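You operate a simulated robot arm through the tools that you are given. There is no shell and no other tool. Be economical: measure what you need, move in short steps, check, and stop when the job is done.

You are at the controls of a simulated robot arm. One attempt, no reset.

TASK
Put the black sanding block on top of the grey panel.

Only the result counts: the job must be done as asked and must still hold three seconds after the hand-in. Knocking over, shifting, dropping, spilling or breaking anything else fails it.

THE ROBOT
A 6-joint arm with a two-finger parallel gripper, fixed in place. Base frame: the origin is at the foot of the arm, x ahead of it, y to its left, z up; the work surface is at about z = 0. Lengths are in m, angles in rad, forces in N, time in s.
With the tool pointing down near the work surface it reaches from about 0.14 to 0.58 m from the base axis. Its first joint turns from -1.152 to 1.152 rad. Payload 2.1 kg.
The TCP is the grasp point between the finger pads, 0.03 m short of the fingertips. In the tool frame z runs along the fingers and y along their closing line. The gripper opens to 0.094 m. The fingers are 0.028 m wide and 0.01 m thick; the gripper's body (0.05 by 0.096 m) begins 0.055 m behind the TCP.
Orientation is told as [roll, pitch, yaw] about the base's x, y, z axes, in that order, counted from this pose: with the fingers straight down and closing along the base's y, the tool's x points along the base's -x, its y along +y and its z along -z.

THE INTERFACE
- The arm moves only by the tool nudge_tool. Its argument "motion" is text: rows parted by semicolons, each of 7 numbers parted by spaces: the turn, a rotation vector about the tool's x, y, z in units of 8 degrees (1.0 is 8 degrees), then the shift along the tool's x, y, z in units of 40 mm (1.0 is 40 mm), then the opening, from 0 (shut) to 1 (fully open). In form: rx ry rz dx dy dz gripper; .... A call has 1 to 8 rows; each row shifts and turns the commanded pose from where the row before left it, along the tool's axes as they then stand. A call with a number of a shift or a turn outside -1 to 1 is refused whole. Rows are played at 5 a second. More than 0.05 m and 0.15 rad between two rows, or a gripper value outside its range, and nothing of the call is played. Where a pose cannot be reached the arm comes as near as it can. A force on the tool above 40 N (or 10 N above the force at the start of the call, whichever is more), or a blocked arm, ends the call early, and 0.2 s more pass. The fingers move at their own pace (about 0.072 m/s each) and stop on an object; they squeeze with about 28 N. The grip force told is the motor's: it shows also when the fingers shut on nothing. Time passes only in rows, and 0.2 s behind the last, so rows that do not move let the fingers close. The reply holds the time, the measured pose of the TCP, the force on the tool along the base axes, the opening and the grip force, in the units named above and with some noise, and new pictures: "views" is both (left out), scene, wrist or none.
- Cameras (640 x 400 px; columns grow to the right, rows downward): "scene" is fixed at [0.0547, -0.3681, 0.4923]; the picture's right is [0.79, -0.61, 0.00], its down [-0.31, -0.40, -0.86] and it looks along [0.53, 0.68, -0.50] (base axes); focal length 214 px, centre (320, 200). "wrist" rides on the gripper at [-0.037, 0, -0.058] in the tool frame; the picture's right is [0.00, -1.00, 0.00], its down [0.97, 0.00, -0.24] and it looks along [0.24, 0.00, 0.97] (tool axes); focal length 218 px, centre (320, 200). There is no depth. A picture from a camera that has moved, and an enlarged one, comes with that camera's place and axes in the base frame and with its lens.
- zoom(camera, box): a new picture of the part [left, top, right, bottom] of that camera's present view, enlarged. It takes no simulated time.
- finish_job(): hands the job in; it is judged then, once.

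Work in short steps. Places have to be worked out from the pictures, the camera data and where the tool is seen: move nearer, look again, correct. Check each grasp and each placing, and mend what went wrong. You have 90 turns and 170 pictures in all, those below and enlarged ones among them. Open the gripper and draw the arm clear of the work before you hand the job in, unless the task says otherwise; then end with one line.

The tools are called after "Emit:" by a JSON object that holds its "method" and its "body". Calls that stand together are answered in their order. nudge_tool: Moves the arm, as the interface text tells. Its arguments: {"type":"object","properties":{"motion":{"type":"string"},"views":{"type":"string","enum":["both","scene","wrist","none"]}},"required":["motion"]} The other tools are called the same way: zoom (camera, box) takes an enlarged picture of a part of a camera's view; finish_job () hands the job in.

At the start:

```text
time_s: 0.0
ee_pos: [0.2092, -0.1015, 0.4742]
tool_rot: [-0.001, 0.0, 0.0]
ft_force: [0.1, 0.1, -0.1]
opening: 0.0939
grasp_force: 0.1
```

scene: 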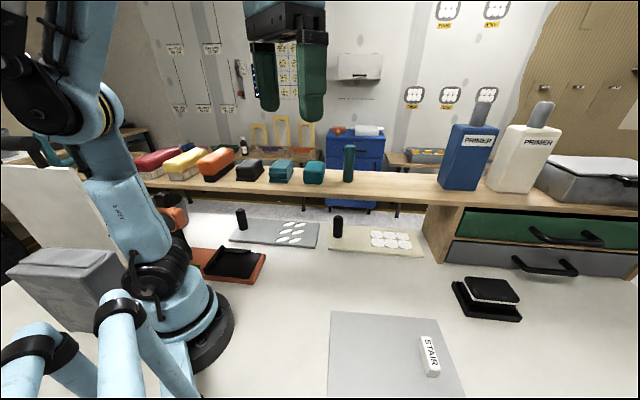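
wrist: 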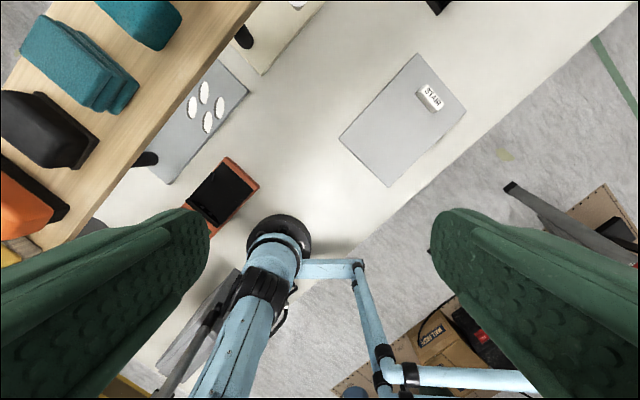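

The candidates for black block are at the right of the scene (490,295) and on the orange tray; I zoom to tell them apart.

Emit:
{"method": "zoom", "body": {"camera": "scene", "box": [420, 240, 580, 340]}}

Emit:
{"method": "zoom", "body": {"camera": "scene", "box": [160, 200, 440, 375]}}

Emit:
{"method": "zoom", "body": {"camera": "scene", "box": [130, 120, 370, 270]}}

```text
4.00 times, centred on (500, 290) of scene
camera zoom: at [0.0547, -0.3681, 0.4923], right [0.79, -0.61, 0.0], down [-0.31, -0.4, -0.86], along [0.53, 0.68, -0.5], focal length 858 px, centre (-400, -160)
```

zoom: 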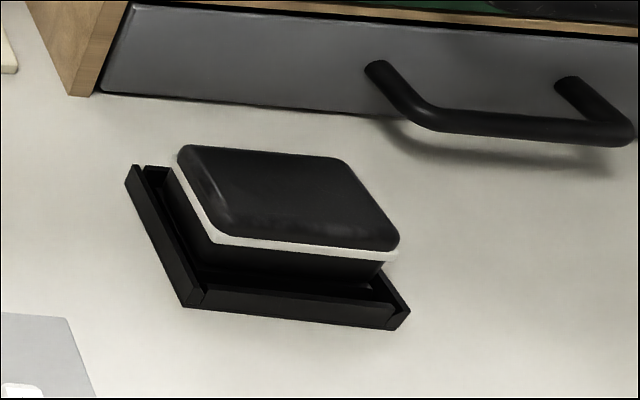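

```text
2.29 times, centred on (300, 288) of scene
camera zoom: at [0.0547, -0.3681, 0.4923], right [0.79, -0.61, 0.0], down [-0.31, -0.4, -0.86], along [0.53, 0.68, -0.5], focal length 490 px, centre (366, 0)
```

zoom: 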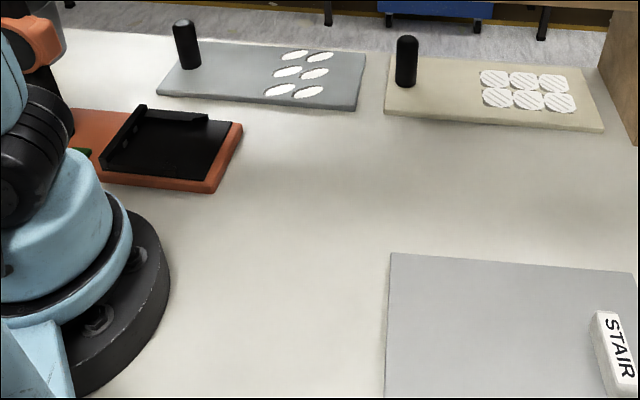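

```text
2.67 times, centred on (250, 195) of scene
camera zoom: at [0.0547, -0.3681, 0.4923], right [0.79, -0.61, 0.0], down [-0.31, -0.4, -0.86], along [0.53, 0.68, -0.5], focal length 572 px, centre (507, 213)
```

zoom: 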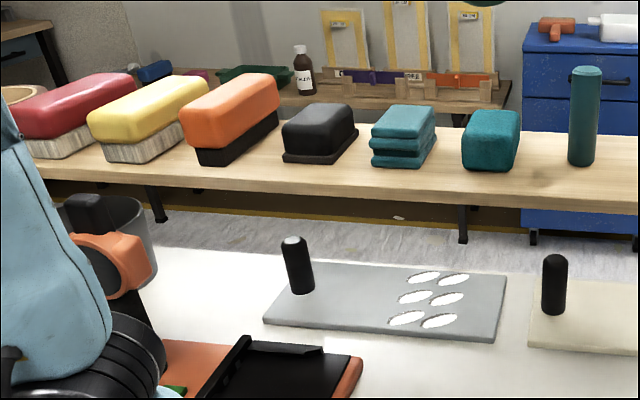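

Two black block-like objects exist: one in a black tray at about (0.58,-0.35), one on the shelf near (0.27,0.25,0.23). I'll shift the arm forward and look at the first from above.

Emit:
{"method": "nudge_tool", "body": {"motion": "0 0 0 -1 -0.5 0 1; 0 0 0 -1 -0.5 0 1; 0 0 0 -1 -0.5 0 1", "views": "both"}}

Emit:
{"method": "zoom", "body": {"camera": "scene", "box": [220, 140, 300, 190]}}

```text
time_s: 0.8
ee_pos: [0.3093, -0.151, 0.4481]
tool_rot: [0.0, 0.0, 0.0]
ft_force: [1.1, 0.1, 0.4]
opening: 0.0941
grasp_force: 0.0
out of reach, approached as far as the arm can: row 2, 3
camera wrist: at [0.3453, -0.15, 0.5069], right [0.0, -1.0, 0.0], down [-0.97, 0.0, 0.24], along [-0.24, 0.0, -0.97], focal length 218 px, centre (320, 200)
```

scene: 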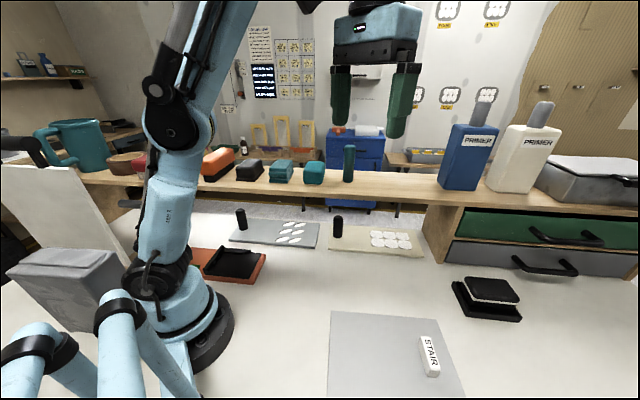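
wrist: 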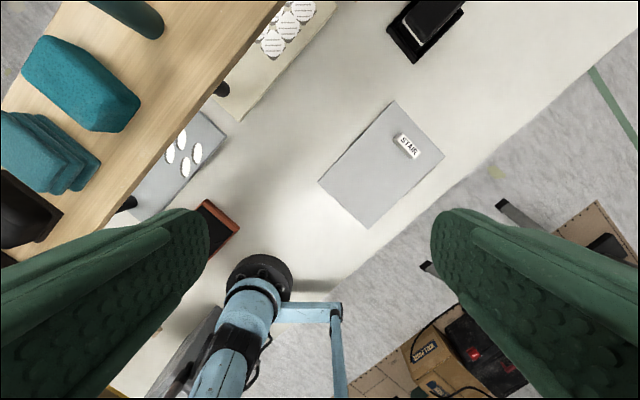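

```text
8.00 times, centred on (260, 165) of scene
camera zoom: at [0.0547, -0.3681, 0.4923], right [0.79, -0.61, 0.0], down [-0.31, -0.4, -0.86], along [0.53, 0.68, -0.5], focal length 1716 px, centre (800, 480)
```

zoom: 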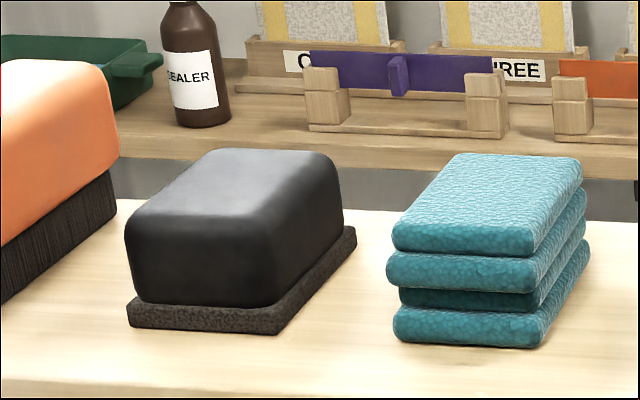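

Checking the tray object, and the grey plate candidates, in detail from the wrist view.

Emit:
{"method": "zoom", "body": {"camera": "wrist", "box": [380, 0, 480, 62]}}

Emit:
{"method": "zoom", "body": {"camera": "scene", "box": [225, 195, 425, 265]}}

Emit:
{"method": "zoom", "body": {"camera": "wrist", "box": [300, 90, 460, 240]}}

Emit:
{"method": "zoom", "body": {"camera": "wrist", "box": [0, 0, 260, 260]}}

```text
6.40 times, centred on (430, 31) of wrist
camera zoom: at [0.3453, -0.15, 0.5069], right [0.0, -1.0, 0.0], down [-0.97, 0.0, 0.24], along [-0.24, 0.0, -0.97], focal length 1397 px, centre (-384, 1282)
```

zoom: 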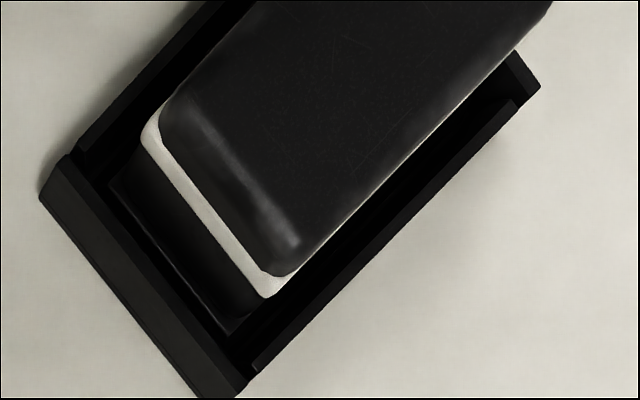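

```text
3.20 times, centred on (325, 230) of scene
camera zoom: at [0.0547, -0.3681, 0.4923], right [0.79, -0.61, 0.0], down [-0.31, -0.4, -0.86], along [0.53, 0.68, -0.5], focal length 686 px, centre (304, 104)
```

zoom: 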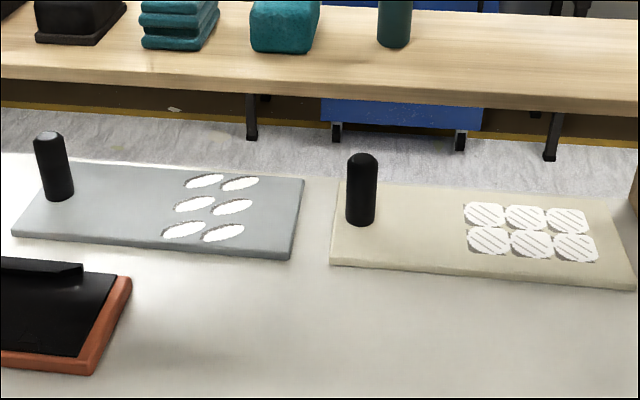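

```text
2.67 times, centred on (380, 165) of wrist
camera zoom: at [0.3453, -0.15, 0.5069], right [0.0, -1.0, 0.0], down [-0.97, 0.0, 0.24], along [-0.24, 0.0, -0.97], focal length 582 px, centre (160, 293)
```

zoom: 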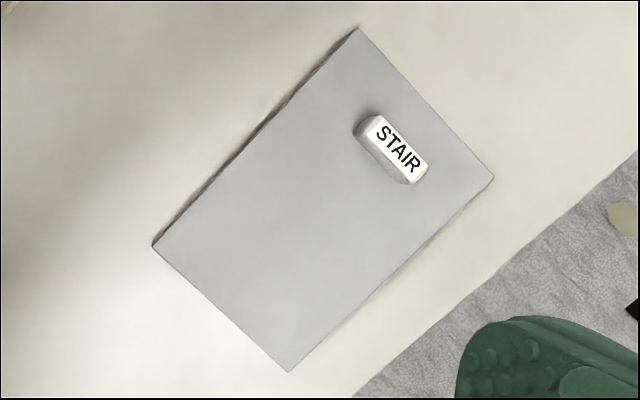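

```text
1.54 times, centred on (130, 130) of wrist
camera zoom: at [0.3453, -0.15, 0.5069], right [0.0, -1.0, 0.0], down [-0.97, 0.0, 0.24], along [-0.24, 0.0, -0.97], focal length 336 px, centre (612, 308)
```

zoom: 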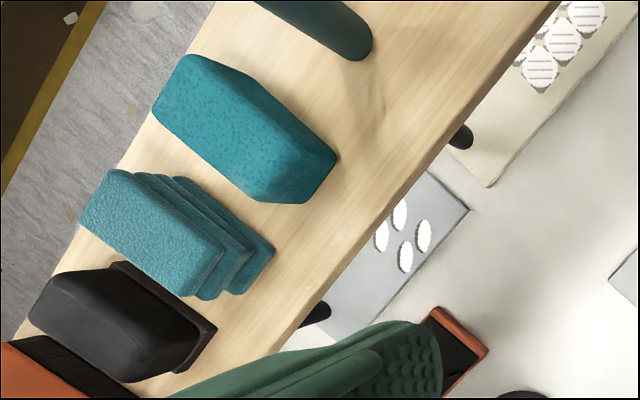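

The shelf object has an abrasive base, so it's the sanding block; the tray item is out of reach. The plain grey plate with the STAIR tag (about (0.31,-0.29)) is the panel. I move toward the shelf at safe height for a better view.

Emit:
{"method": "nudge_tool", "body": {"motion": "0 0 0 0.2 1 0 1; 0 0 0 0.2 1 0 1; 0 0 0 0.2 1 0 1; 0 0 0 0.2 1 0 1; 0 0 0 0.2 1 0 1; 0 0 0 0.2 1 0 1; 0 0 0 0.2 1 0 1", "views": "both"}}

```text
time_s: 2.4
ee_pos: [0.2527, 0.1294, 0.4488]
tool_rot: [0.0, 0.0, -0.001]
ft_force: [0.1, -0.8, 0.0]
opening: 0.0938
grasp_force: 0.2
camera wrist: at [0.2899, 0.1296, 0.5072], right [0.0, -1.0, 0.0], down [-0.97, 0.0, 0.24], along [-0.24, 0.0, -0.97], focal length 218 px, centre (320, 200)
```

scene: 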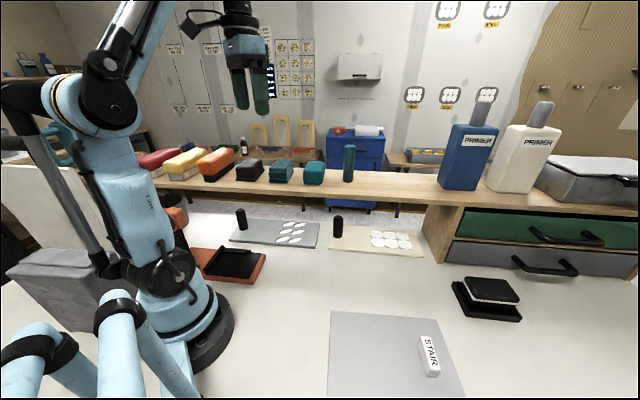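
wrist: 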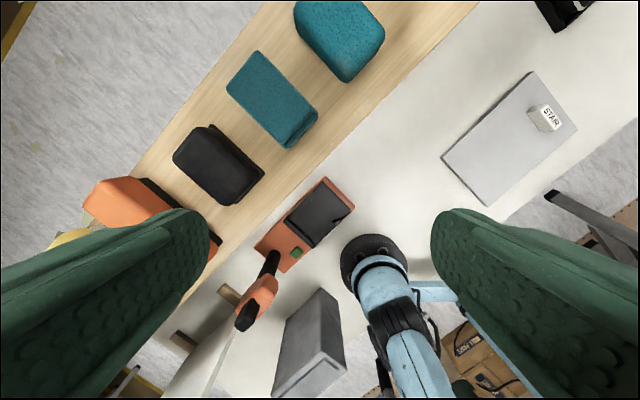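

The block is clear in the wrist view, around (0.267,0.258). Zooming for its corners.

Emit:
{"method": "zoom", "body": {"camera": "wrist", "box": [140, 90, 300, 240]}}

Emit:
{"method": "zoom", "body": {"camera": "scene", "box": [220, 140, 300, 190]}}

```text
2.67 times, centred on (220, 165) of wrist
camera zoom: at [0.2899, 0.1296, 0.5072], right [0.0, -1.0, 0.0], down [-0.97, 0.0, 0.24], along [-0.24, 0.0, -0.97], focal length 582 px, centre (587, 293)
```

zoom: 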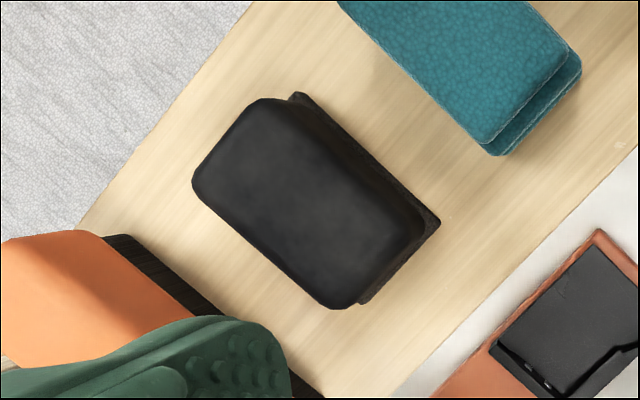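

```text
8.00 times, centred on (260, 165) of scene
camera zoom: at [0.0547, -0.3681, 0.4923], right [0.79, -0.61, 0.0], down [-0.31, -0.4, -0.86], along [0.53, 0.68, -0.5], focal length 1716 px, centre (800, 480)
```

zoom: 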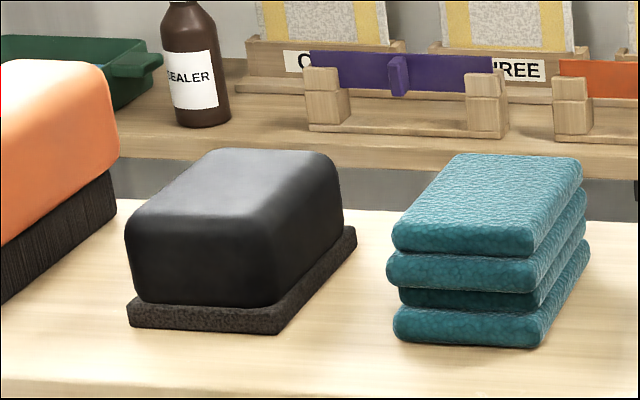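

I compute the block centre at about (0.266,0.254), base 0.083×0.059, resting z≈0.219, top ≈0.265, long axis at 45°. I yaw the tool +45° so the fingers close across its short side.

Emit:
{"method": "nudge_tool", "body": {"motion": "0 0 -0.9375 0 0 0 1; 0 0 -0.9375 0 0 0 1; 0 0 -0.9375 0 0 0 1; 0 0 -0.9375 0 0 0 1; 0 0 -0.9375 0 0 0 1; 0 0 -0.9375 0 0 0 1", "views": "none"}}

Emit:
{"method": "nudge_tool", "body": {"motion": "0 0 0 -0.61 0.495 0 1; 0 0 0 -0.61 0.495 0 1; 0 0 0 -0.61 0.495 0 1; 0 0 0 -0.61 0.495 0 1; 0 0 0 0 0 0.8 1; 0 0 0 0 0 0.8 1", "views": "both"}}

```text
time_s: 3.8
ee_pos: [0.2535, 0.1288, 0.4471]
tool_rot: [-0.001, -0.002, 0.789]
ft_force: [-0.2, 0.1, -0.9]
opening: 0.0939
grasp_force: 0.1
```

```text
time_s: 5.2
ee_pos: [0.2627, 0.2514, 0.3766]
tool_rot: [-0.001, -0.001, 0.785]
ft_force: [-0.4, -0.3, -0.2]
opening: 0.0942
grasp_force: 0.1
out of reach, approached as far as the arm can: row 4
camera wrist: at [0.2882, 0.2766, 0.4347], right [0.71, -0.71, 0.0], down [-0.69, -0.69, 0.24], along [-0.17, -0.17, -0.97], focal length 218 px, centre (320, 200)
```

scene: 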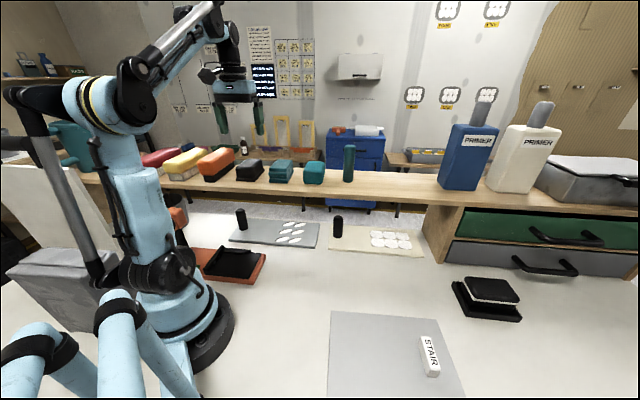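
wrist: 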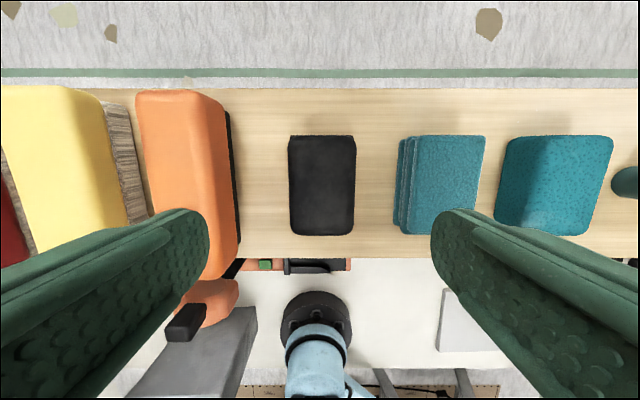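

Alignment is good: block centred within ~2 mm sideways. I correct ~5 mm outward, narrow the opening to 0.075 to stay clear of the orange brush, and descend partway.

Emit:
{"method": "nudge_tool", "body": {"motion": "0 0 0 -0.14 -0.035 0 0.8; 0 0 0 0 0 0.7 0.8; 0 0 0 0 0 0.7 0.8; 0 0 0 0 0 0.3 0.8", "views": "both"}}

Emit:
{"method": "zoom", "body": {"camera": "scene", "box": [200, 100, 320, 190]}}

```text
time_s: 6.2
ee_pos: [0.2665, 0.2541, 0.3074]
tool_rot: [-0.001, 0.0, 0.785]
ft_force: [0.8, -0.3, 1.6]
opening: 0.0749
grasp_force: 0.0
camera wrist: at [0.293, 0.2798, 0.3651], right [0.71, -0.71, 0.0], down [-0.69, -0.69, 0.24], along [-0.17, -0.17, -0.97], focal length 218 px, centre (320, 200)
```

scene: 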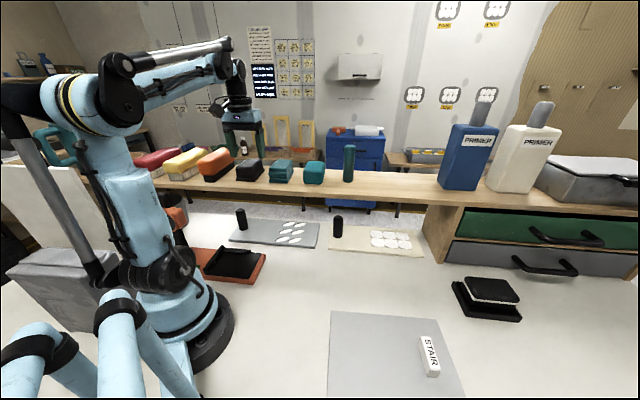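
wrist: 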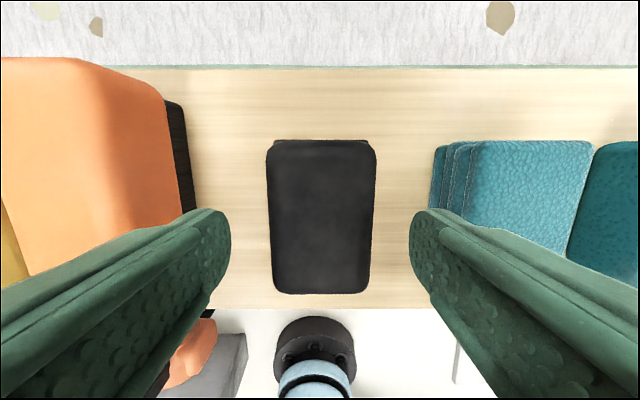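

```text
4.44 times, centred on (260, 145) of scene
camera zoom: at [0.0547, -0.3681, 0.4923], right [0.79, -0.61, 0.0], down [-0.31, -0.4, -0.86], along [0.53, 0.68, -0.5], focal length 953 px, centre (587, 444)
```

zoom: 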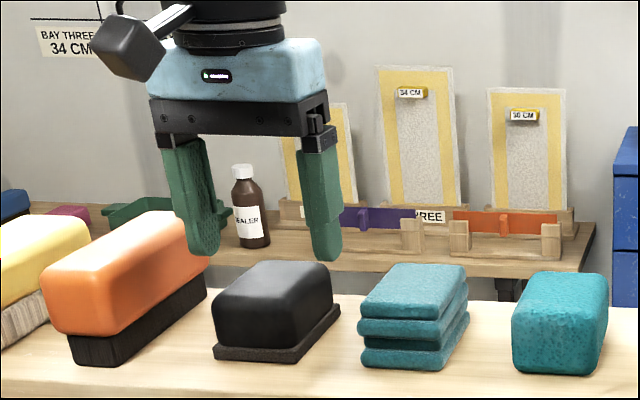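

Centred with clear gaps on both sides. Descend to TCP z≈0.262.

Emit:
{"method": "nudge_tool", "body": {"motion": "0 0 0 0 0 0.4 0.8; 0 0 0 0 0 0.4 0.8; 0 0 0 0 0 0.3 0.8; 0 0 0 0 0 0 0.8", "views": "both"}}

Emit:
{"method": "zoom", "body": {"camera": "scene", "box": [200, 100, 320, 190]}}

```text
time_s: 7.2
ee_pos: [0.2671, 0.2527, 0.2613]
tool_rot: [0.0, 0.0, 0.785]
ft_force: [-0.1, 0.1, 0.0]
opening: 0.0752
grasp_force: 0.1
camera wrist: at [0.293, 0.2793, 0.3199], right [0.71, -0.71, 0.0], down [-0.69, -0.69, 0.24], along [-0.17, -0.17, -0.97], focal length 218 px, centre (320, 200)
```

scene: 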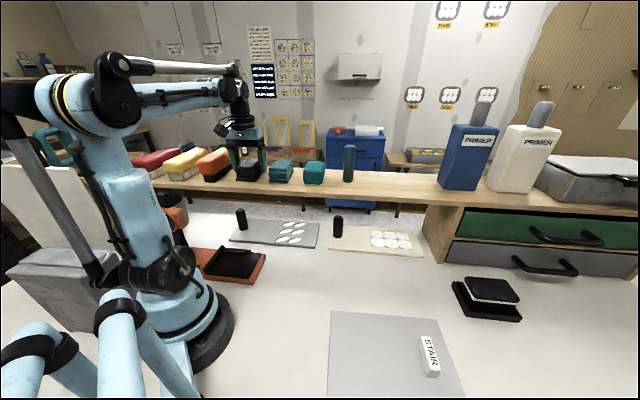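
wrist: 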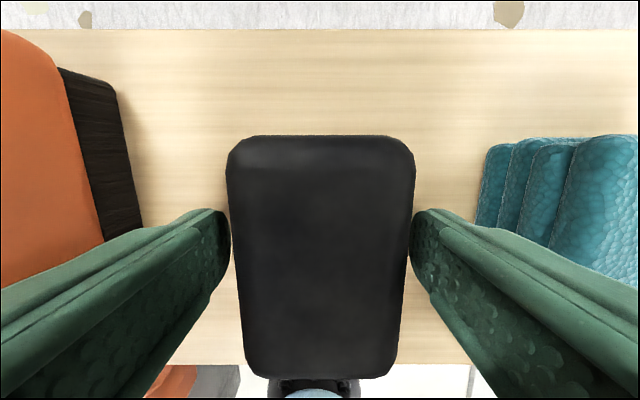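

```text
4.44 times, centred on (260, 145) of scene
camera zoom: at [0.0547, -0.3681, 0.4923], right [0.79, -0.61, 0.0], down [-0.31, -0.4, -0.86], along [0.53, 0.68, -0.5], focal length 953 px, centre (587, 444)
```

zoom: 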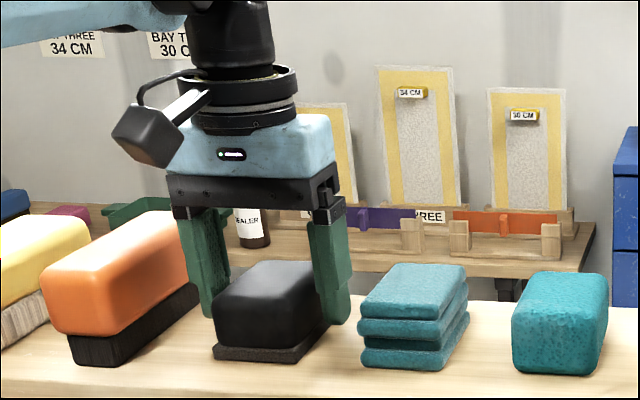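

Fingers straddle the block with no contact force. Closing the grip.

Emit:
{"method": "nudge_tool", "body": {"motion": "0 0 0 0 0 0 0.4; 0 0 0 0 0 0 0.2; 0 0 0 0 0 0 0; 0 0 0 0 0 0 0", "views": "wrist"}}

```text
time_s: 8.2
ee_pos: [0.2663, 0.2524, 0.2617]
tool_rot: [0.0, 0.0, 0.785]
ft_force: [0.4, 0.4, 0.2]
opening: 0.06
grasp_force: 28.4
camera wrist: at [0.293, 0.2794, 0.32], right [0.71, -0.71, 0.0], down [-0.69, -0.69, 0.24], along [-0.17, -0.17, -0.97], focal length 218 px, centre (320, 200)
```

wrist: 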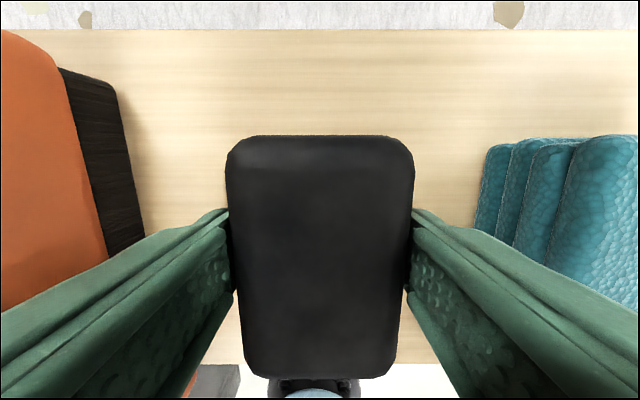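

Grip holds at 0.060 m with 28 N. Lifting slowly.

Emit:
{"method": "nudge_tool", "body": {"motion": "0 0 0 0 0 -0.3 0; 0 0 0 0 0 -0.5 0; 0 0 0 0 0 -0.7 0; 0 0 0 0 0 -0.7 0; 0 0 0 0 0 -0.5 0", "views": "both"}}

Emit:
{"method": "zoom", "body": {"camera": "scene", "box": [190, 90, 310, 190]}}

```text
time_s: 9.4
ee_pos: [0.2656, 0.2545, 0.3717]
tool_rot: [-0.001, -0.001, 0.785]
ft_force: [-0.1, 0.5, -0.5]
opening: 0.0
grasp_force: 28.5
camera wrist: at [0.2919, 0.2813, 0.4293], right [0.71, -0.71, 0.0], down [-0.69, -0.69, 0.24], along [-0.17, -0.17, -0.97], focal length 218 px, centre (320, 200)
```

scene: 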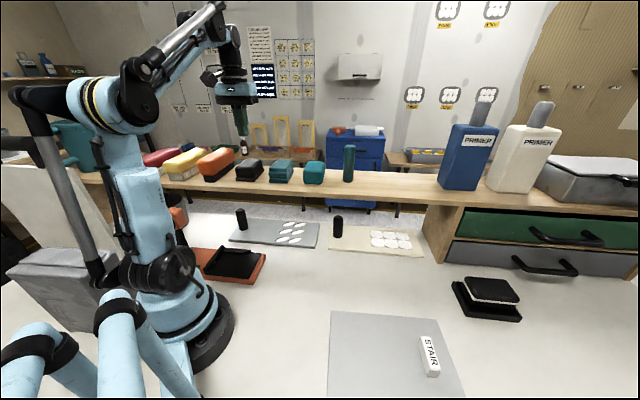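
wrist: 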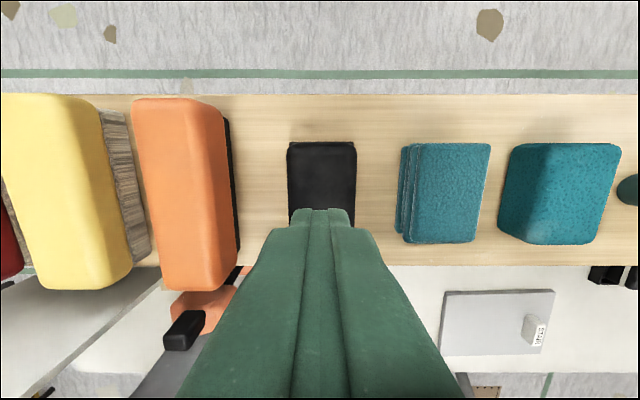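

```text
4.00 times, centred on (250, 140) of scene
camera zoom: at [0.0547, -0.3681, 0.4923], right [0.79, -0.61, 0.0], down [-0.31, -0.4, -0.86], along [0.53, 0.68, -0.5], focal length 858 px, centre (600, 440)
```

zoom: 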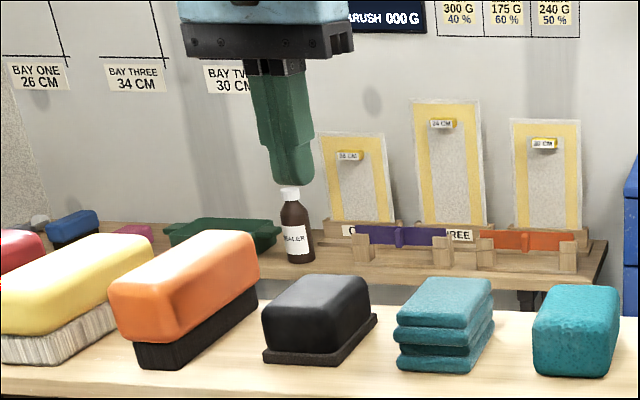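

The fingers slipped off the block; it stands where it was, undisturbed. I reopen, check the block closely and read the wall chart in case it matters.

Emit:
{"method": "nudge_tool", "body": {"motion": "0 0 0 0 0 0 0.8; 0 0 0 0 0 0 0.8; 0 0 0 0 0 0 0.8; 0 0 0 0 0 0 0.8", "views": "wrist"}}

Emit:
{"method": "zoom", "body": {"camera": "scene", "box": [220, 10, 330, 110]}}

Emit:
{"method": "zoom", "body": {"camera": "scene", "box": [230, 145, 280, 190]}}

Emit:
{"method": "zoom", "body": {"camera": "wrist", "box": [260, 120, 380, 250]}}

```text
time_s: 10.4
ee_pos: [0.2653, 0.2541, 0.3708]
tool_rot: [0.002, 0.002, 0.783]
ft_force: [-0.3, -0.8, 0.2]
opening: 0.0751
grasp_force: 0.0
camera wrist: at [0.2921, 0.2813, 0.4289], right [0.71, -0.71, 0.0], down [-0.69, -0.69, 0.24], along [-0.17, -0.17, -0.97], focal length 218 px, centre (320, 200)
```

wrist: 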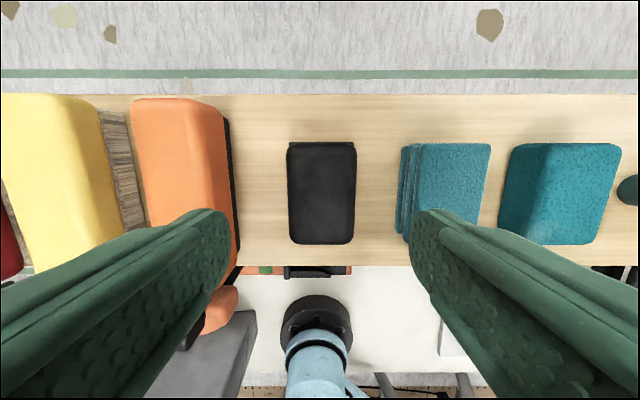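

```text
4.00 times, centred on (275, 60) of scene
camera zoom: at [0.0547, -0.3681, 0.4923], right [0.79, -0.61, 0.0], down [-0.31, -0.4, -0.86], along [0.53, 0.68, -0.5], focal length 858 px, centre (500, 760)
```

zoom: 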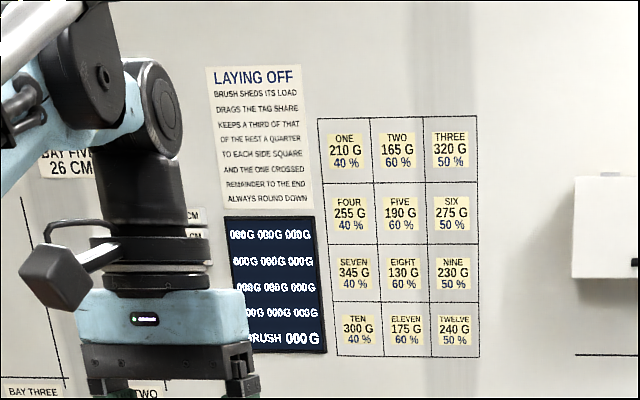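

```text
8.89 times, centred on (255, 168) of scene
camera zoom: at [0.0547, -0.3681, 0.4923], right [0.79, -0.61, 0.0], down [-0.31, -0.4, -0.86], along [0.53, 0.68, -0.5], focal length 1906 px, centre (898, 489)
```

zoom: 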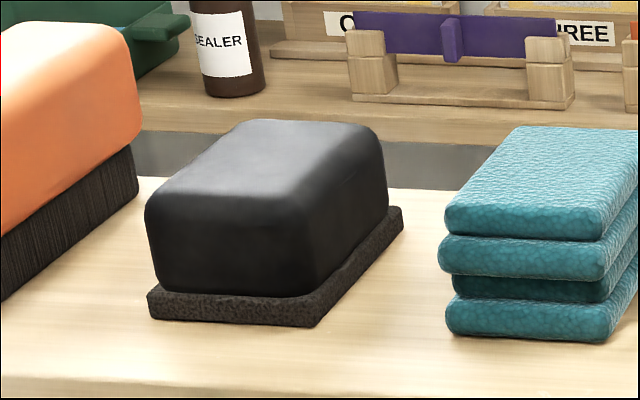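

```text
3.08 times, centred on (320, 185) of wrist
camera zoom: at [0.2921, 0.2813, 0.4289], right [0.71, -0.71, 0.0], down [-0.69, -0.69, 0.24], along [-0.17, -0.17, -0.97], focal length 672 px, centre (320, 246)
```

zoom: 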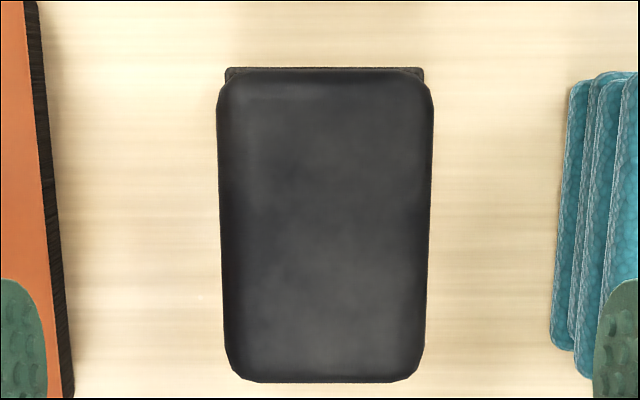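

The chart is irrelevant. The 0.060 grip width suggests only the tips touched the wider base edge, so I go about 8 mm deeper this time.

Emit:
{"method": "nudge_tool", "body": {"motion": "0 0 0 0 0 0.8 0.8; 0 0 0 0 0 0.8 0.8; 0 0 0 0 0 0.6 0.8; 0 0 0 0 0 0.4 0.8; 0 0 0 0 0 0.2 0.8; 0 0 0 0 0 0.1 0.8; 0 0 0 0 0 0 0.8", "views": "both"}}

Emit:
{"method": "zoom", "body": {"camera": "scene", "box": [220, 130, 290, 190]}}

```text
time_s: 12.0
ee_pos: [0.2654, 0.2543, 0.2532]
tool_rot: [-0.002, 0.0, 0.786]
ft_force: [0.3, 0.6, -0.6]
opening: 0.075
grasp_force: 0.0
camera wrist: at [0.293, 0.2807, 0.3124], right [0.71, -0.71, 0.0], down [-0.69, -0.69, 0.24], along [-0.17, -0.17, -0.97], focal length 218 px, centre (320, 200)
```

scene: 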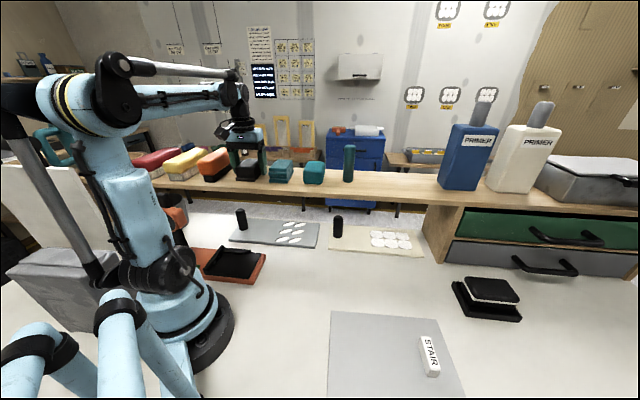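
wrist: 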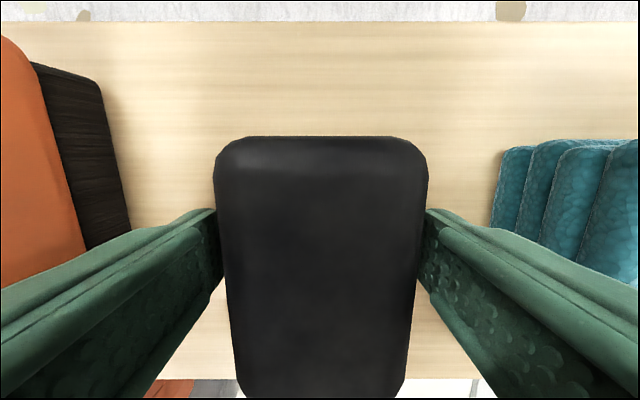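

```text
6.67 times, centred on (255, 160) of scene
camera zoom: at [0.0547, -0.3681, 0.4923], right [0.79, -0.61, 0.0], down [-0.31, -0.4, -0.86], along [0.53, 0.68, -0.5], focal length 1430 px, centre (753, 467)
```

zoom: 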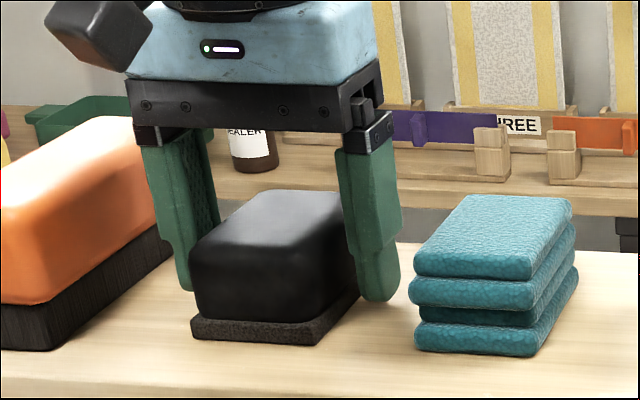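

No contact with the shelf; tips now level with the base plate. Closing and lifting a little to test.

Emit:
{"method": "nudge_tool", "body": {"motion": "0 0 0 0 0 0 0.4; 0 0 0 0 0 0 0.2; 0 0 0 0 0 0 0; 0 0 0 0 0 0 0; 0 0 0 0 0 0 0", "views": "none"}}

Emit:
{"method": "nudge_tool", "body": {"motion": "0 0 0 0 0 -0.1 0; 0 0 0 0 0 -0.1 0; 0 0 0 0 0 -0.2 0; 0 0 0 0 0 -0.2 0", "views": "both"}}

Emit:
{"method": "zoom", "body": {"camera": "scene", "box": [220, 130, 290, 190]}}

```text
time_s: 13.2
ee_pos: [0.2659, 0.2541, 0.2548]
tool_rot: [0.0, 0.002, 0.786]
ft_force: [0.2, -0.8, 0.0]
opening: 0.06
grasp_force: 27.8
```

```text
time_s: 14.2
ee_pos: [0.2672, 0.2523, 0.2789]
tool_rot: [0.0, -0.001, 0.784]
ft_force: [-0.1, -0.1, -2.6]
opening: 0.0599
grasp_force: 28.4
camera wrist: at [0.2942, 0.2795, 0.3364], right [0.71, -0.71, 0.0], down [-0.69, -0.69, 0.24], along [-0.17, -0.17, -0.97], focal length 218 px, centre (320, 200)
```

scene: 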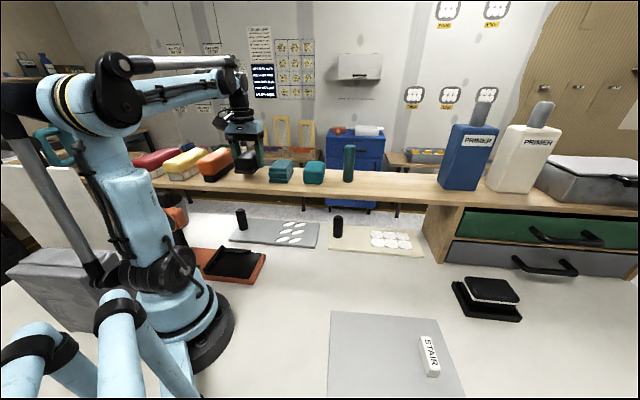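
wrist: 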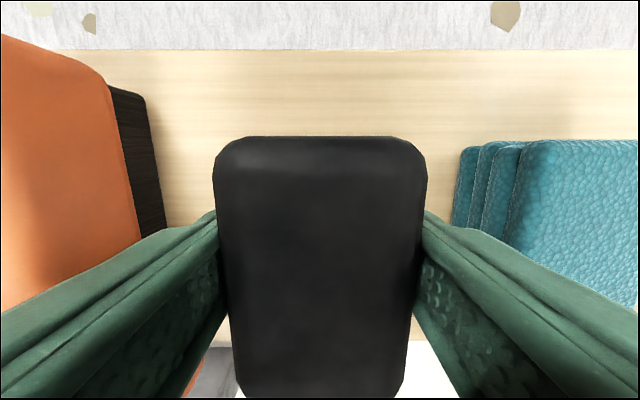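

```text
6.67 times, centred on (255, 160) of scene
camera zoom: at [0.0547, -0.3681, 0.4923], right [0.79, -0.61, 0.0], down [-0.31, -0.4, -0.86], along [0.53, 0.68, -0.5], focal length 1430 px, centre (753, 467)
```

zoom: 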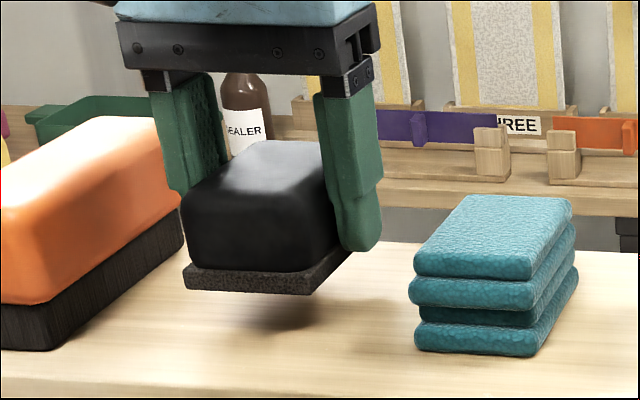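

The block is held (about 2.6 N weight). Lifting to z≈0.40 and drawing inward 40 mm before the swing.

Emit:
{"method": "nudge_tool", "body": {"motion": "0 0 0 0 0 -0.4 0; 0 0 0 0 0 -0.6 0; 0 0 0 0 0 -0.6 0; 0 0 0 0.1 0 -0.6 0; 0 0 0 0.3 0 -0.5 0; 0 0 0 0.4 0 -0.3 0; 0 0 0 0.2 0 0 0", "views": "both"}}

```text
time_s: 15.8
ee_pos: [0.2395, 0.2263, 0.3978]
tool_rot: [0.0, -0.001, 0.783]
ft_force: [-0.2, -0.2, -1.7]
opening: 0.0599
grasp_force: 27.9
camera wrist: at [0.2656, 0.253, 0.4563], right [0.71, -0.71, 0.0], down [-0.69, -0.69, 0.24], along [-0.17, -0.17, -0.97], focal length 218 px, centre (320, 200)
```

scene: 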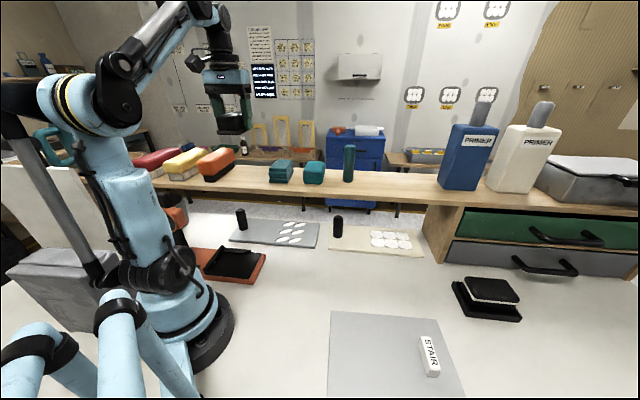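
wrist: 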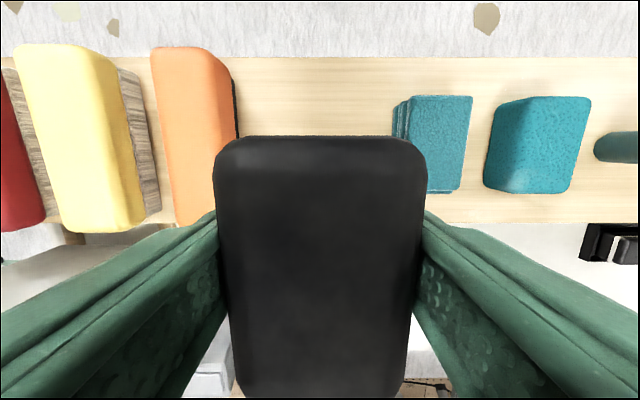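

Held firmly. Swinging around the base toward the panel along an arc.

Emit:
{"method": "nudge_tool", "body": {"motion": "0 0 0.4 0.03 -0.45 0 0; 0 0 0.78 0.05 -0.9 0 0; 0 0 0.78 0.05 -0.9 0 0; 0 0 0.78 0.05 -0.9 0 0; 0 0 0.78 0.05 -0.9 0 0; 0 0 0.78 0.05 -0.9 0 0; 0 0 0.78 0.05 -0.9 0 0; 0 0 0.4 0.03 -0.45 0 0", "views": "scene"}}

```text
time_s: 17.6
ee_pos: [0.335, -0.0015, 0.3988]
tool_rot: [-0.001, 0.0, 0.019]
ft_force: [-0.3, 0.9, -1.7]
opening: 0.0598
grasp_force: 27.7
```

scene: 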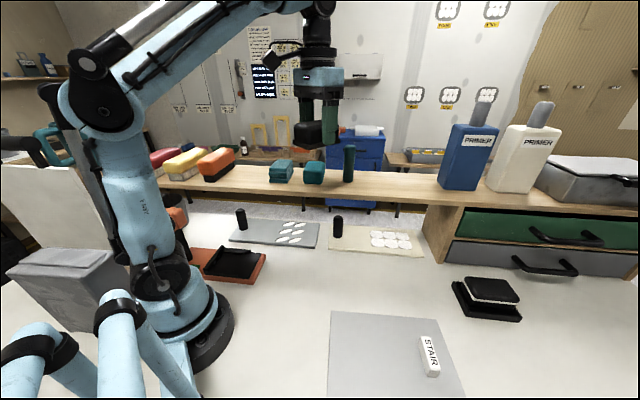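

Halfway, still held. Second half of the arc.

Emit:
{"method": "nudge_tool", "body": {"motion": "0 0 0.4 0.03 -0.45 0 0; 0 0 0.78 0.05 -0.9 0 0; 0 0 0.78 0.05 -0.9 0 0; 0 0 0.78 0.05 -0.9 0 0; 0 0 0.78 0.05 -0.9 0 0; 0 0 0.78 0.05 -0.9 0 0; 0 0 0.78 0.05 -0.9 0 0; 0 0 0.5 0.03 -0.5 0 0", "views": "both"}}

```text
time_s: 19.4
ee_pos: [0.2459, -0.2345, 0.4003]
tool_rot: [-0.001, 0.001, -0.761]
ft_force: [-0.2, 0.2, -1.9]
opening: 0.0601
grasp_force: 27.8
camera wrist: at [0.2721, -0.2599, 0.4583], right [-0.69, -0.72, 0.0], down [-0.7, 0.67, 0.24], along [-0.17, 0.17, -0.97], focal length 218 px, centre (320, 200)
```

scene: 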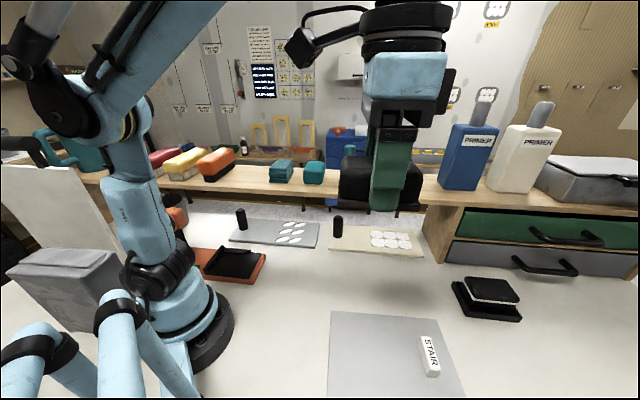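
wrist: 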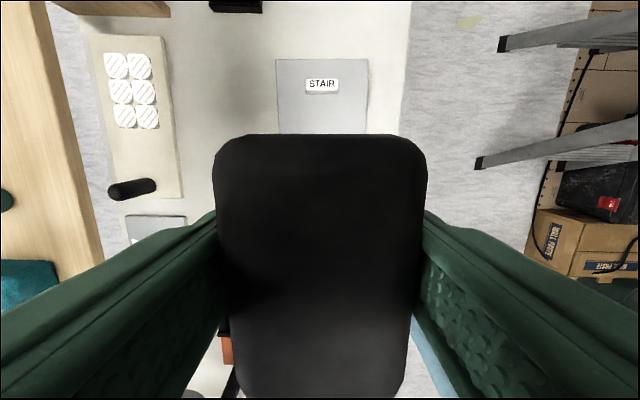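

Panel lies straight ahead along the tool's axis, tag at about (0.351,-0.333). I move 39 mm outward and start down, targeting (0.274,-0.261), clear of the tag.

Emit:
{"method": "nudge_tool", "body": {"motion": "0 0 0 -0.5 0 0.2 0; 0 0 0 -0.48 0 0.5 0; 0 0 0 0 0 0.9 0; 0 0 0 0 0 0.9 0; 0 0 0 0 0 0.9 0; 0 0 0 0 0 0.9 0; 0 0 0 0 0 0.7 0; 0 0 0 0 0 0.5 0", "views": "both"}}

```text
time_s: 21.2
ee_pos: [0.2713, -0.2594, 0.1783]
tool_rot: [0.001, -0.001, -0.759]
ft_force: [-0.1, 0.6, -1.5]
opening: 0.0599
grasp_force: 28.2
camera wrist: at [0.2982, -0.2852, 0.2362], right [-0.69, -0.73, 0.0], down [-0.7, 0.67, 0.24], along [-0.17, 0.17, -0.97], focal length 218 px, centre (320, 200)
```

scene: 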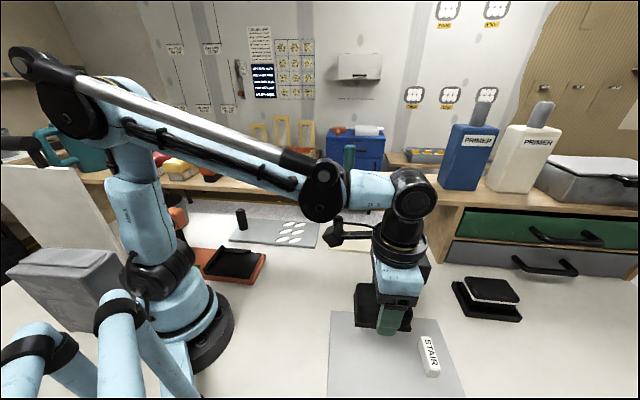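
wrist: 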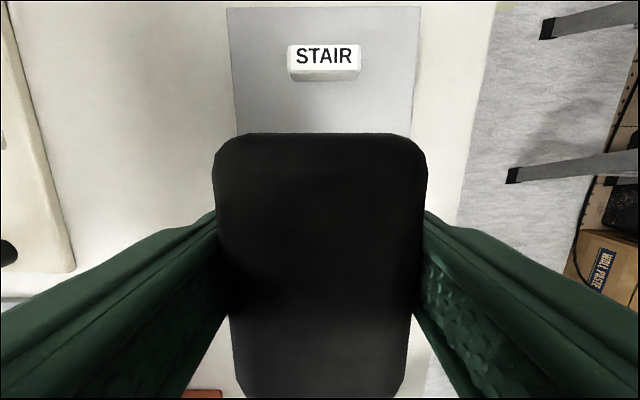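

Well centred over the panel, clear of the tag. Descend to z≈0.06.

Emit:
{"method": "nudge_tool", "body": {"motion": "0 0 0 0 0 0.7 0; 0 0 0 0 0 0.7 0; 0 0 0 0 0 0.6 0; 0 0 0 0 0 0.5 0; 0 0 0 0 0 0.35 0; 0 0 0 0 0 0 0", "views": "both"}}

Emit:
{"method": "zoom", "body": {"camera": "scene", "box": [320, 280, 470, 400]}}

```text
time_s: 22.6
ee_pos: [0.2729, -0.2595, 0.066]
tool_rot: [0.001, 0.0, -0.76]
ft_force: [-0.9, 1.1, -1.3]
opening: 0.0599
grasp_force: 27.8
camera wrist: at [0.2996, -0.2841, 0.1223], right [-0.69, -0.73, 0.0], down [-0.7, 0.67, 0.24], along [-0.17, 0.17, -0.97], focal length 218 px, centre (320, 200)
```

scene: 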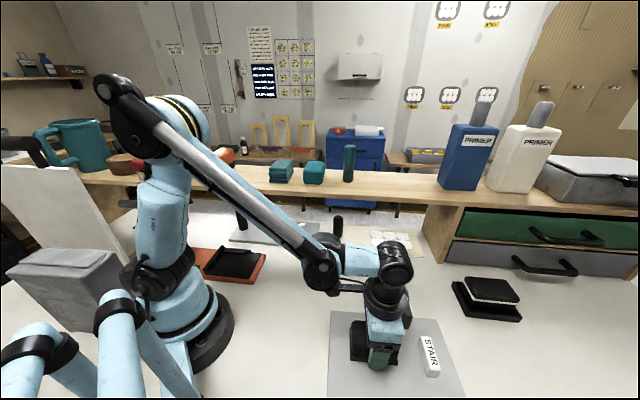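
wrist: 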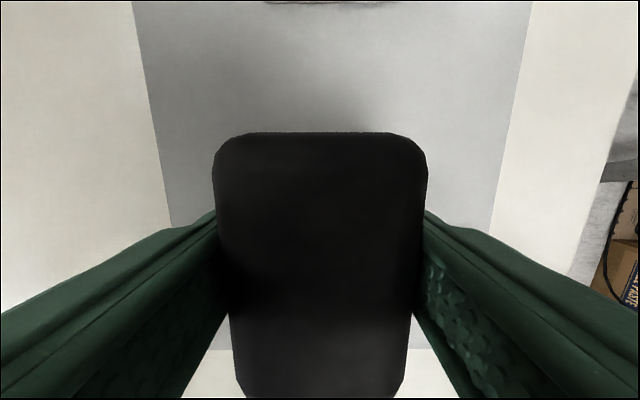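

```text
3.33 times, centred on (395, 340) of scene
camera zoom: at [0.0547, -0.3681, 0.4923], right [0.79, -0.61, 0.0], down [-0.31, -0.4, -0.86], along [0.53, 0.68, -0.5], focal length 715 px, centre (70, -267)
```

zoom: 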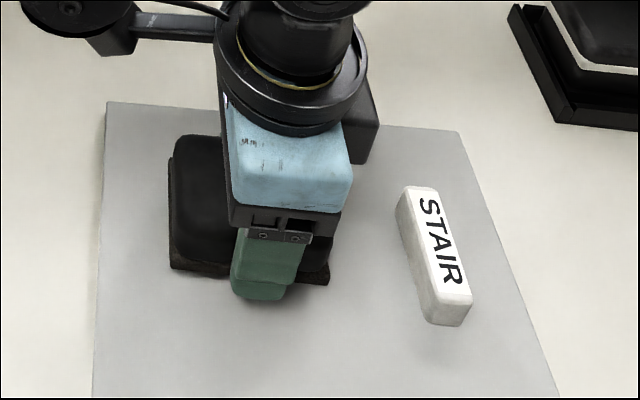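

Block is fully within the panel, still slightly above it. Lowering in small steps until contact shows in the force.

Emit:
{"method": "nudge_tool", "body": {"motion": "0 0 0 0 0 0.1 0; 0 0 0 0 0 0.1 0; 0 0 0 0 0 0.08 0; 0 0 0 0 0 0 0", "views": "none"}}

Emit:
{"method": "nudge_tool", "body": {"motion": "0 0 0 0 0 0.08 0; 0 0 0 0 0 0 0", "views": "scene"}}

Emit:
{"method": "zoom", "body": {"camera": "scene", "box": [320, 280, 470, 400]}}

```text
time_s: 23.6
ee_pos: [0.2718, -0.2592, 0.0527]
tool_rot: [0.001, 0.001, -0.759]
ft_force: [0.6, -0.8, -1.8]
opening: 0.06
grasp_force: 28.0
```

```text
time_s: 24.2
ee_pos: [0.2731, -0.2595, 0.0512]
tool_rot: [0.002, 0.0, -0.758]
ft_force: [-0.1, 0.7, -1.5]
opening: 0.0602
grasp_force: 27.9
```

scene: 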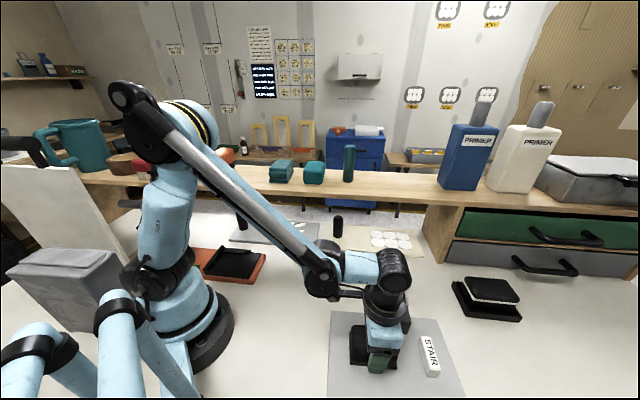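

```text
3.33 times, centred on (395, 340) of scene
camera zoom: at [0.0547, -0.3681, 0.4923], right [0.79, -0.61, 0.0], down [-0.31, -0.4, -0.86], along [0.53, 0.68, -0.5], focal length 715 px, centre (70, -267)
```

zoom: 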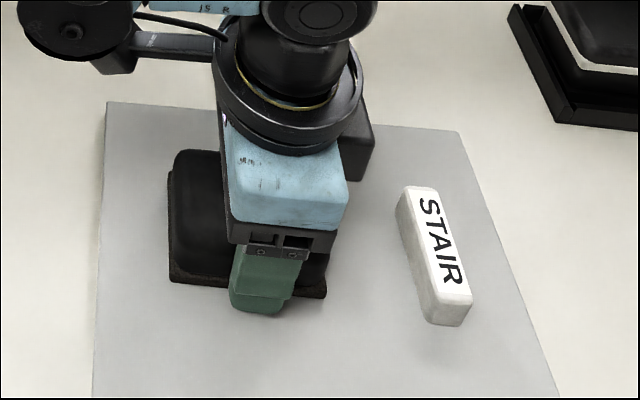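

Still carrying the full weight, so no contact yet. Continuing in 2 mm steps.

Emit:
{"method": "nudge_tool", "body": {"motion": "0 0 0 0 0 0.06 0; 0 0 0 0 0 0 0", "views": "none"}}

Emit:
{"method": "nudge_tool", "body": {"motion": "0 0 0 0 0 0.05 0; 0 0 0 0 0 0 0", "views": "none"}}

```text
time_s: 24.8
ee_pos: [0.2725, -0.2607, 0.0476]
tool_rot: [0.0, 0.0, -0.759]
ft_force: [-2.2, 2.4, 38.2]
opening: 0.0601
grasp_force: 27.4
```

```text
time_s: 25.4
ee_pos: [0.274, -0.2597, 0.0462]
tool_rot: [0.0, 0.0, -0.759]
ft_force: [-0.8, 2.4, 37.4]
opening: 0.0602
grasp_force: 28.1
```

Contact found at z≈0.048, pressing too hard; I ease up slightly before opening.

Emit:
{"method": "nudge_tool", "body": {"motion": "0 0 0 0 0 -0.03 0; 0 0 0 0 0 0 0", "views": "none"}}

```text
time_s: 26.0
ee_pos: [0.2736, -0.2607, 0.0477]
tool_rot: [-0.001, -0.001, -0.76]
ft_force: [-0.9, -0.7, -1.9]
opening: 0.06
grasp_force: 27.8
```

Force is back to the held weight, with the block within about 1 mm of the panel. Opening.

Emit:
{"method": "nudge_tool", "body": {"motion": "0 0 0 0 0 0 0.7; 0 0 0 0 0 0 0.8; 0 0 0 0 0 0 0.8; 0 0 0 0 0 0 0.8", "views": "wrist"}}

```text
time_s: 27.0
ee_pos: [0.2719, -0.2601, 0.0475]
tool_rot: [0.001, -0.001, -0.76]
ft_force: [0.3, 0.1, -0.3]
opening: 0.0753
grasp_force: 0.1
camera wrist: at [0.2995, -0.2853, 0.1049], right [-0.69, -0.73, 0.0], down [-0.7, 0.67, 0.24], along [-0.17, 0.17, -0.97], focal length 218 px, centre (320, 200)
```

wrist: 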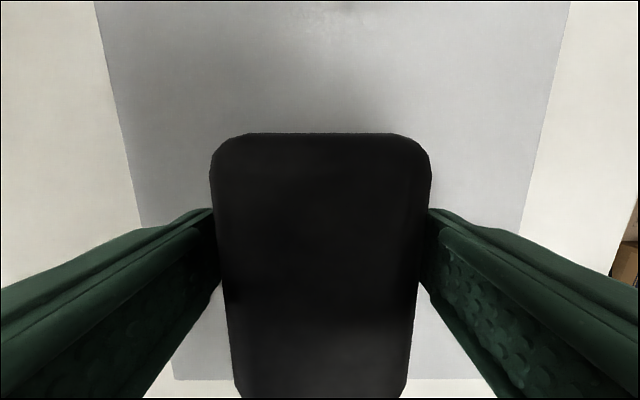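

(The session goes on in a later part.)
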